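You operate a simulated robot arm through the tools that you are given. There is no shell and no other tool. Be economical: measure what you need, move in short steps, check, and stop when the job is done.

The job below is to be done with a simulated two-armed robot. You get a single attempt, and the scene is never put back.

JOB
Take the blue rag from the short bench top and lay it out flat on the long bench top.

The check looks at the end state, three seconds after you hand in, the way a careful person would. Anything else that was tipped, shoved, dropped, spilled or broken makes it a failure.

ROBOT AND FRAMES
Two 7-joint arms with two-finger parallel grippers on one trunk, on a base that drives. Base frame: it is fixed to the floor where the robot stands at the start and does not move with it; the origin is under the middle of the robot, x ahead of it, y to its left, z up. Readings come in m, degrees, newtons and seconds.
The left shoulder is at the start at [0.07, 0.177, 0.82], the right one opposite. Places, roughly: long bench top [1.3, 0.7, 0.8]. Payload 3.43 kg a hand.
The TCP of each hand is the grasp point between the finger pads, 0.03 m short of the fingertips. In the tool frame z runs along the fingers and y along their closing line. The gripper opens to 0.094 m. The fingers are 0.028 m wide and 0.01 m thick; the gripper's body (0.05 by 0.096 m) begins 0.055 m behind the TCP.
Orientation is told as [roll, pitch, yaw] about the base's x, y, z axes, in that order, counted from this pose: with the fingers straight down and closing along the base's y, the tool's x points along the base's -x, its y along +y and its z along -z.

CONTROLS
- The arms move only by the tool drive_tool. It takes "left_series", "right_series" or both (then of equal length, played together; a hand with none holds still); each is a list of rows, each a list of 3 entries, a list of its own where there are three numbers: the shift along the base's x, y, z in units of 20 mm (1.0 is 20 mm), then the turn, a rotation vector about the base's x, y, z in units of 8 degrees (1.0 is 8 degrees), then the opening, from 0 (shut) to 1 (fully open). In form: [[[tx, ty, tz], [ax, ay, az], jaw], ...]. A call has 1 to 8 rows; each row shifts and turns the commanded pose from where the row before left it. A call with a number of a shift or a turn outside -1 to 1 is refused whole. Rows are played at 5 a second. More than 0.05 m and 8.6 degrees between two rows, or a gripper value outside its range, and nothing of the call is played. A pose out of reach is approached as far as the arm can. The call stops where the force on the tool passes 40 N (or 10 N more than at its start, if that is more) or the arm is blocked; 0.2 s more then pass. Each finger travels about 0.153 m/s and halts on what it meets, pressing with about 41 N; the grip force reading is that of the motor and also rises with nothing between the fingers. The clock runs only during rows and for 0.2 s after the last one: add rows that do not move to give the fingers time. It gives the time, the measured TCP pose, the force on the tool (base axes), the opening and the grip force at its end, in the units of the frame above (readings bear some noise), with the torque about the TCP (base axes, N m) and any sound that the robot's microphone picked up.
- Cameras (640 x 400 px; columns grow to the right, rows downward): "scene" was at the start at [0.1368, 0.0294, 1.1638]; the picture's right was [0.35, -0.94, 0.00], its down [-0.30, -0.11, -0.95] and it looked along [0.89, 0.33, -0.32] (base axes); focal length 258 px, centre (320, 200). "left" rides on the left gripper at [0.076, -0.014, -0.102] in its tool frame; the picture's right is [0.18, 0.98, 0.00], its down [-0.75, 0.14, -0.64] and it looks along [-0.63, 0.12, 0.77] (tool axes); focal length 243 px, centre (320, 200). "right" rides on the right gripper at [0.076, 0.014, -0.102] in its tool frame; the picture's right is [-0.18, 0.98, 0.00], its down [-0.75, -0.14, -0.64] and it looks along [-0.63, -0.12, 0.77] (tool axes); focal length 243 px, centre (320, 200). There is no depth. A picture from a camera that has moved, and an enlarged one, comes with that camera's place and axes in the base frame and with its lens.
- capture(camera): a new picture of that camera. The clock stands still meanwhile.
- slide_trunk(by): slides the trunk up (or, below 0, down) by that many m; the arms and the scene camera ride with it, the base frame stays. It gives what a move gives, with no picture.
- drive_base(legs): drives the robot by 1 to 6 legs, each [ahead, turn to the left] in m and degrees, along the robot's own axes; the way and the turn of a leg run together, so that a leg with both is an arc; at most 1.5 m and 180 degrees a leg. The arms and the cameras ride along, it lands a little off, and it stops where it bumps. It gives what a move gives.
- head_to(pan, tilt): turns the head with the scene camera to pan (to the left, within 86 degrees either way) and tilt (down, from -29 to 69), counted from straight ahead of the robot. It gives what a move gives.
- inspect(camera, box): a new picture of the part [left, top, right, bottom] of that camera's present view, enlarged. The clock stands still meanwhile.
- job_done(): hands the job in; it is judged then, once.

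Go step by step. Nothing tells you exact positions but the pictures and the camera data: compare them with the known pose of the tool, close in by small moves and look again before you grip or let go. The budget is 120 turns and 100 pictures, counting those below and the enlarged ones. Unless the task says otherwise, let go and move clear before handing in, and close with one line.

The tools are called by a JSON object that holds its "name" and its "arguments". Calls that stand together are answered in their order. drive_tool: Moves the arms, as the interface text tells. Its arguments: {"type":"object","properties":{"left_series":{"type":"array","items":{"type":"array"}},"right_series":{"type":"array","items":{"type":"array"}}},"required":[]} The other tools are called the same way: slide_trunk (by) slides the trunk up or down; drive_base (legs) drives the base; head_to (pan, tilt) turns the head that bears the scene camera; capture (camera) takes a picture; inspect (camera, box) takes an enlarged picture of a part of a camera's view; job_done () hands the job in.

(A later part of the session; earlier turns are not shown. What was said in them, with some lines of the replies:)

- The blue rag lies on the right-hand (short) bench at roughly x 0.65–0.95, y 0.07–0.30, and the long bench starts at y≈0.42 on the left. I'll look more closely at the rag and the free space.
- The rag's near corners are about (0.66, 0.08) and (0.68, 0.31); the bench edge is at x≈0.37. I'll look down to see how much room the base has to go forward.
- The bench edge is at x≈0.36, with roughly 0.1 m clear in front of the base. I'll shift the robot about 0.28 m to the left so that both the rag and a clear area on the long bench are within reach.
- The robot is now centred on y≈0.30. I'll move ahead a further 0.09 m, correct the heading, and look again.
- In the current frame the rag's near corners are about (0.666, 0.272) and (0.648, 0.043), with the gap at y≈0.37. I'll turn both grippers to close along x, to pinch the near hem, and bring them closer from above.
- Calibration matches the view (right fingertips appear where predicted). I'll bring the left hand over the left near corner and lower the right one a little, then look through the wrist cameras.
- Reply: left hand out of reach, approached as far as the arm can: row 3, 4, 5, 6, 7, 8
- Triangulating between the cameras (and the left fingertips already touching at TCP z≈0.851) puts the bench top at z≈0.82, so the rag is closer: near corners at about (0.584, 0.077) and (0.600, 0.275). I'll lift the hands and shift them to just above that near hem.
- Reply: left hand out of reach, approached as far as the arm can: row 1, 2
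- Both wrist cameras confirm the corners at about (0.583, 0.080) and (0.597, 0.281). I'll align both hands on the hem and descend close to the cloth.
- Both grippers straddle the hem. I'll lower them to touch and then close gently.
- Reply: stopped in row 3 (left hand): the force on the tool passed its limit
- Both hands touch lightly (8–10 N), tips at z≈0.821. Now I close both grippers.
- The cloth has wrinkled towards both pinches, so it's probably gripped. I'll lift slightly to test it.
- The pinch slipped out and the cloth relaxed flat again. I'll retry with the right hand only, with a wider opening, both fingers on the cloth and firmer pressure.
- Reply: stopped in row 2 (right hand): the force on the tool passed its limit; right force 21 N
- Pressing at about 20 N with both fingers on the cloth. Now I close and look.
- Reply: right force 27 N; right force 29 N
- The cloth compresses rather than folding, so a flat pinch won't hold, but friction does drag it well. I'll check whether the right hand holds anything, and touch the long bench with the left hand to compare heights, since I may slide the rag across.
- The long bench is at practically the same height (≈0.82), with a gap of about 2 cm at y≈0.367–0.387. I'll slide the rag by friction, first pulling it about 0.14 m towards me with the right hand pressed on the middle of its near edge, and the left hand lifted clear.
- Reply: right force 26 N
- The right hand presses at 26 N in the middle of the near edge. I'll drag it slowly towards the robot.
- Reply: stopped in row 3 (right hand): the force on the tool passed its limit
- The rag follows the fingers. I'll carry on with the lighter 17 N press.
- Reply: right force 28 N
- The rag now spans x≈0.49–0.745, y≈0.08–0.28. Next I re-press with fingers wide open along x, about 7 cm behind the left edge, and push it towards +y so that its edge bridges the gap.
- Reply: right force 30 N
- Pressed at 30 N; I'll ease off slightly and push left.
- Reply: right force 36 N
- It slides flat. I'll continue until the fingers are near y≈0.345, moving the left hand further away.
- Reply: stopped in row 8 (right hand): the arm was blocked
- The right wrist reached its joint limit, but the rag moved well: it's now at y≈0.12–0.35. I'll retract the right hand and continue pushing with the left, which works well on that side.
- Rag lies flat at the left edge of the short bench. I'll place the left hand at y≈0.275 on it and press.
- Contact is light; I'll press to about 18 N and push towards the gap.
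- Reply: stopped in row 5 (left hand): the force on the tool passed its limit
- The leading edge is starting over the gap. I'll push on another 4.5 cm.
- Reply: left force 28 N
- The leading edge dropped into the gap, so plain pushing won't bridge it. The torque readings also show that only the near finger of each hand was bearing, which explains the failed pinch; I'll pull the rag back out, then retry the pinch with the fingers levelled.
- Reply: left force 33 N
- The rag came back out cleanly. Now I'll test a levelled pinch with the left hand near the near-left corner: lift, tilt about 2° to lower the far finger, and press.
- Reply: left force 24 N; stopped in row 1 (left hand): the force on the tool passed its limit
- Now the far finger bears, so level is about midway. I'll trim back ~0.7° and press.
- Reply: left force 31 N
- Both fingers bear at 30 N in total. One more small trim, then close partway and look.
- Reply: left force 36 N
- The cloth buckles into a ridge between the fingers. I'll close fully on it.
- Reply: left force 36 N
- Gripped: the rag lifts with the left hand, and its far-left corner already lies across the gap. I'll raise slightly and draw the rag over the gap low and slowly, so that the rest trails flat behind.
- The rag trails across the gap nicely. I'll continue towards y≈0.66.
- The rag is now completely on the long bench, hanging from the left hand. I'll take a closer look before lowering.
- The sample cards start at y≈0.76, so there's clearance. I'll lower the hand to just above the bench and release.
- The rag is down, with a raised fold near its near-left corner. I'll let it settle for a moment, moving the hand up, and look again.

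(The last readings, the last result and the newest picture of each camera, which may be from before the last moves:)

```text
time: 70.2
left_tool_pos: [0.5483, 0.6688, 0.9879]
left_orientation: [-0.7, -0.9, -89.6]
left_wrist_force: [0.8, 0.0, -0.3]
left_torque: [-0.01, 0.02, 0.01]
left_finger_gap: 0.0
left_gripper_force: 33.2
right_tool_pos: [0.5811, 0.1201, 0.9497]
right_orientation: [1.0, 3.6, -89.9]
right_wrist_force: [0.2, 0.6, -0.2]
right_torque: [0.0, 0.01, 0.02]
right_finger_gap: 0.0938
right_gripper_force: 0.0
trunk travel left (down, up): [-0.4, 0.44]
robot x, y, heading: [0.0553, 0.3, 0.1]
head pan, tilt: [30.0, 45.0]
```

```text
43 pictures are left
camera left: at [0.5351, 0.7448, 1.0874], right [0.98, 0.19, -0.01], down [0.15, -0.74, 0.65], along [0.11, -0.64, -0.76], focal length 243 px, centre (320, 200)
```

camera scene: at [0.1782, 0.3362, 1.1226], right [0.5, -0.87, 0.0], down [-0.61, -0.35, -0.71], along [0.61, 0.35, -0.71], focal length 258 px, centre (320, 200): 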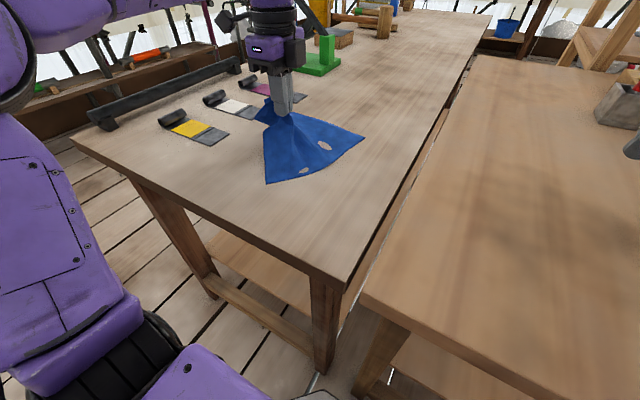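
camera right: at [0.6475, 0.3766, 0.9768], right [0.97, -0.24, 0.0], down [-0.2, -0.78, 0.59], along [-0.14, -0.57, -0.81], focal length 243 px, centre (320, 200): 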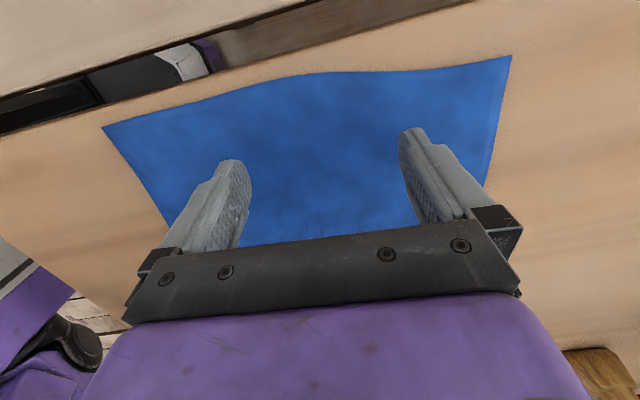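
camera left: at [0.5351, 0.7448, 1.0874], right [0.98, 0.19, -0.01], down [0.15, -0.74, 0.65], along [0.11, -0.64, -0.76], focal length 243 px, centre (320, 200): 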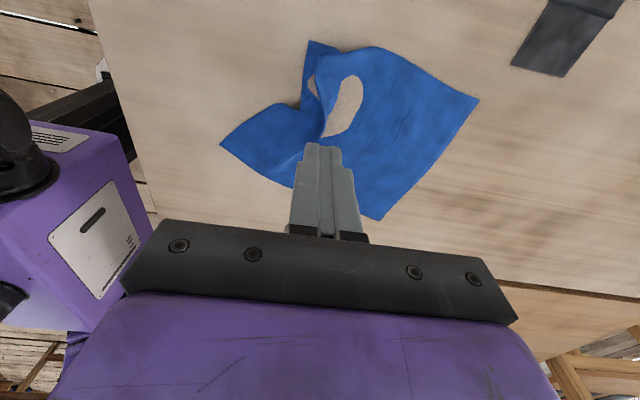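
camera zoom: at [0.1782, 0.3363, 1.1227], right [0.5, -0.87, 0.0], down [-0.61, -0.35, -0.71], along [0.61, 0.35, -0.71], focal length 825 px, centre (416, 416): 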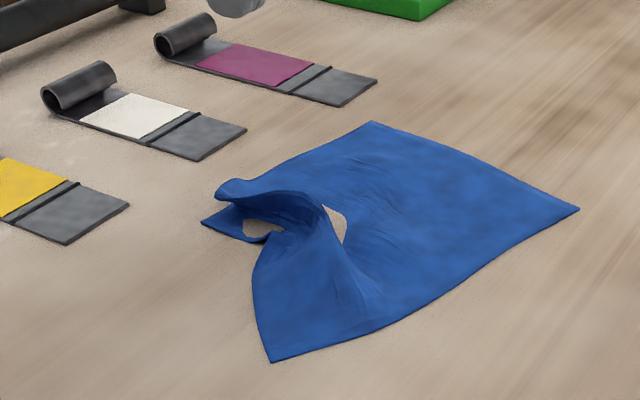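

The rag's body lies flat, but the near-left corner (at ~(0.526, 0.702)) is pleated under a ridge; flat it would reach about (0.473, 0.769), touching the yellow card. So I'll press the flat body at ~(0.60, 0.55) and draw it away from the flap (+x, −y), which should pull the pleat open.

{"name": "drive_tool", "arguments": {"left_series": [[[0.65, -1, 0], [0, 0, 0], 0], [[0.65, -1, 0], [0, 0, 0], 0], [[0.65, -1, 0], [0, 0, 0], 0], [[0.65, -1, -0.9], [0, 0, 0], 0], [[0, -1, -0.9], [0, 0, 0], 0], [[0, -1, -1], [0, 0, 0], 0], [[0, 0, -1], [0, 0, 0], 0], [[0, 0, -1], [0, 0, 0], 0]]}}

{"name": "drive_tool", "arguments": {"left_series": [[[0, 0, -0.9], [0, 0, 0], 0], [[0, 0, -0.7], [0, 0, 0], 0], [[0, 0, -0.4], [0, 0, 0], 0], [[0, 0, -0.25], [0, 0, 0], 0]]}}

{"name": "inspect", "arguments": {"camera": "scene", "box": [190, 70, 390, 195]}}

```text
time: 72.0
left_tool_pos: [0.6002, 0.5483, 0.8908]
left_orientation: [-0.7, -0.9, -89.7]
left_wrist_force: [-0.5, -0.6, 0.1]
left_torque: [0.02, 0.04, 0.0]
left_finger_gap: 0.0003
left_gripper_force: 33.1
right_tool_pos: [0.5793, 0.1184, 0.9498]
right_orientation: [0.9, 3.7, -89.9]
right_wrist_force: [-0.4, -0.5, 0.0]
right_torque: [-0.01, 0.01, -0.01]
right_finger_gap: 0.094
right_gripper_force: 0.0
trunk travel left (down, up): [-0.4, 0.44]
robot x, y, heading: [0.0596, 0.2978, 0.2]
head pan, tilt: [30.0, 45.0]
```

```text
time: 73.0
left_tool_pos: [0.5989, 0.5469, 0.8512]
left_orientation: [0.0, -0.8, -89.6]
left_wrist_force: [7.7, 6.1, 38.9]
left_torque: [0.5, -0.15, -0.12]
left_finger_gap: 0.0003
left_gripper_force: 32.5
right_tool_pos: [0.5771, 0.1182, 0.9516]
right_orientation: [1.1, 3.7, -90.1]
right_wrist_force: [-0.1, -0.6, -0.3]
right_torque: [0.0, -0.01, 0.02]
right_finger_gap: 0.0939
right_gripper_force: 0.1
trunk travel left (down, up): [-0.4, 0.44]
robot x, y, heading: [0.0583, 0.3023, -0.2]
head pan, tilt: [30.0, 45.0]
```

```text
3.20 times, centred on (290, 132) of scene
camera zoom: at [0.1751, 0.3349, 1.1239], right [0.5, -0.87, 0.0], down [-0.61, -0.35, -0.71], along [0.61, 0.35, -0.7], focal length 825 px, centre (416, 416)
```

zoom: 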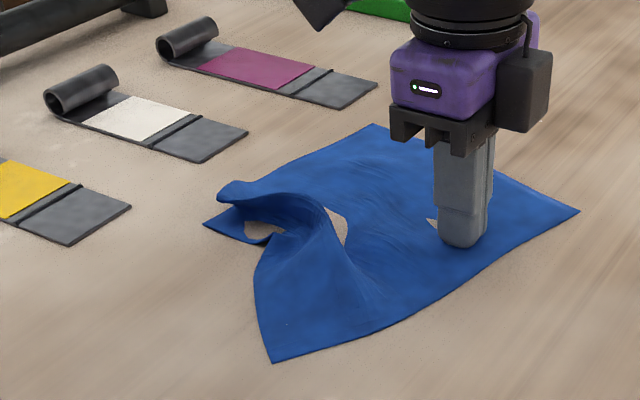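

Pressing on the flat body (39 N, slightly too much). I'll ease off and draw it in the (+x, −y) direction.

{"name": "drive_tool", "arguments": {"left_series": [[[0.1, -0.1, 0.15], [0, 0, 0], 0], [[0.3, -0.4, 0], [0, 0, 0], 0], [[0.3, -0.4, 0], [0, 0, 0], 0], [[0.3, -0.4, 0], [0, 0, 0], 0], [[0.3, -0.4, 0], [0, 0, 0], 0], [[0.3, -0.4, 0], [0, 0, 0], 0]]}}

{"name": "inspect", "arguments": {"camera": "scene", "box": [190, 70, 390, 195]}}

```text
time: 74.5
left_tool_pos: [0.63, 0.5047, 0.8521]
left_orientation: [-0.4, -0.9, -89.6]
left_wrist_force: [-3.6, 4.2, 21.6]
left_torque: [0.3, 0.08, 0.04]
left_finger_gap: 0.0001
left_gripper_force: 32.9
right_tool_pos: [0.5759, 0.1199, 0.9518]
right_orientation: [1.1, 3.8, -90.0]
right_wrist_force: [0.5, 0.3, 0.5]
right_torque: [0.01, 0.01, 0.01]
right_finger_gap: 0.0941
right_gripper_force: 0.0
trunk travel left (down, up): [-0.4, 0.44]
robot x, y, heading: [0.0582, 0.2988, 0.0]
head pan, tilt: [30.0, 45.0]
```

```text
3.20 times, centred on (290, 132) of scene
camera zoom: at [0.175, 0.3357, 1.123], right [0.5, -0.87, 0.0], down [-0.61, -0.35, -0.71], along [0.61, 0.35, -0.71], focal length 825 px, centre (416, 416)
```

zoom: 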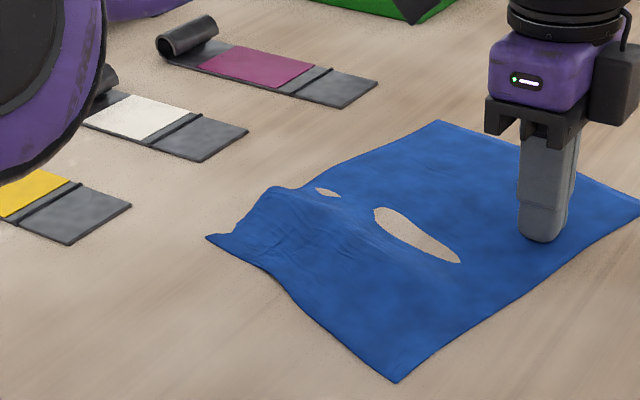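

The pleat opened almost completely. One more short pull, then lift and look.

{"name": "drive_tool", "arguments": {"left_series": [[[0.2, -0.3, 0], [0, 0, 0], 0], [[0.3, -0.4, 0], [0, 0, 0], 0], [[0, 0, 0], [0, 0, 0], 0], [[0, 0, 0.6], [0, 0, 0], 0], [[0, 0, 1], [0, 0, 0], 0], [[0, 0, 1], [0, 0, 0], 0], [[0, 0, 1], [0, 0, 0], 0], [[0, 0, 1], [0, 0, 0], 0]]}}

{"name": "drive_tool", "arguments": {"left_series": [[[0, 0.5, 1], [0, 0, 0], 0], [[0, 1, 1], [0, 0, 0], 0], [[0, 1, 0], [0, 0, 0], 0], [[0, 1, 0], [0, 0, 0], 0], [[0, 1, 0], [0, 0, 0], 0], [[0, 1, 0], [0, 0, 0], 0]]}}

{"name": "capture", "arguments": {"camera": "scene"}}

{"name": "inspect", "arguments": {"camera": "scene", "box": [220, 80, 420, 205]}}

```text
time: 76.2
left_tool_pos: [0.6415, 0.4919, 0.9411]
left_orientation: [-0.7, -0.9, -89.5]
left_wrist_force: [0.1, -0.6, -0.4]
left_torque: [-0.05, 0.01, -0.01]
left_finger_gap: 0.0002
left_gripper_force: 33.2
right_tool_pos: [0.5802, 0.119, 0.9497]
right_orientation: [0.9, 3.8, -90.0]
right_wrist_force: [0.6, 0.7, 0.6]
right_torque: [0.01, 0.04, 0.0]
right_finger_gap: 0.0939
right_gripper_force: 0.0
trunk travel left (down, up): [-0.4, 0.44]
robot x, y, heading: [0.056, 0.3003, -0.0]
head pan, tilt: [30.0, 45.0]
```

```text
time: 77.7
left_tool_pos: [0.6429, 0.6018, 0.9802]
left_orientation: [-0.7, -0.9, -89.5]
left_wrist_force: [0.2, 0.2, 0.5]
left_torque: [-0.02, 0.01, -0.02]
left_finger_gap: 0.0
left_gripper_force: 33.0
right_tool_pos: [0.5811, 0.1207, 0.949]
right_orientation: [0.9, 3.6, -89.9]
right_wrist_force: [0.2, -0.3, -0.6]
right_torque: [-0.01, 0.02, 0.0]
right_finger_gap: 0.094
right_gripper_force: 0.1
trunk travel left (down, up): [-0.4, 0.44]
robot x, y, heading: [0.0597, 0.2963, -0.0]
head pan, tilt: [30.0, 45.0]
```

```text
40 pictures are left
camera scene: at [0.1785, 0.3368, 1.1226], right [0.5, -0.87, 0.0], down [-0.61, -0.35, -0.71], along [0.61, 0.35, -0.71], focal length 258 px, centre (320, 200)
```

scene: 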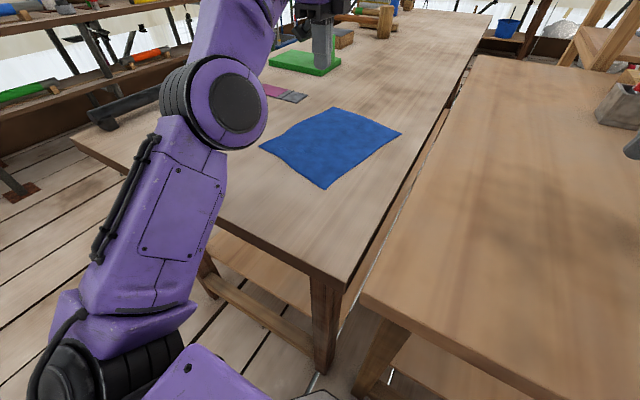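

```text
3.20 times, centred on (320, 142) of scene
camera zoom: at [0.1785, 0.3368, 1.1226], right [0.5, -0.87, 0.0], down [-0.61, -0.35, -0.71], along [0.61, 0.35, -0.71], focal length 825 px, centre (320, 384)
```

zoom: 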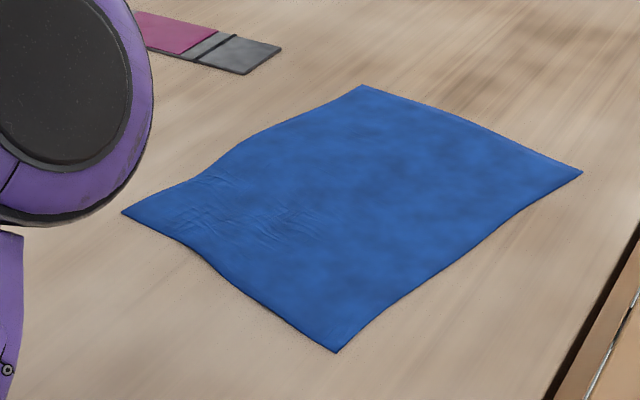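

The blue rag now lies fully spread and flat on the long bench, clear of the gap and the sample cards. The hands are well above it and the other objects look untouched, so I'm handing in.

{"name": "job_done", "arguments": {}}

```text
The job is handed in.
```

The blue rag is laid out flat on the long bench top, nothing else looked disturbed in the last pictures, and the job is handed in.
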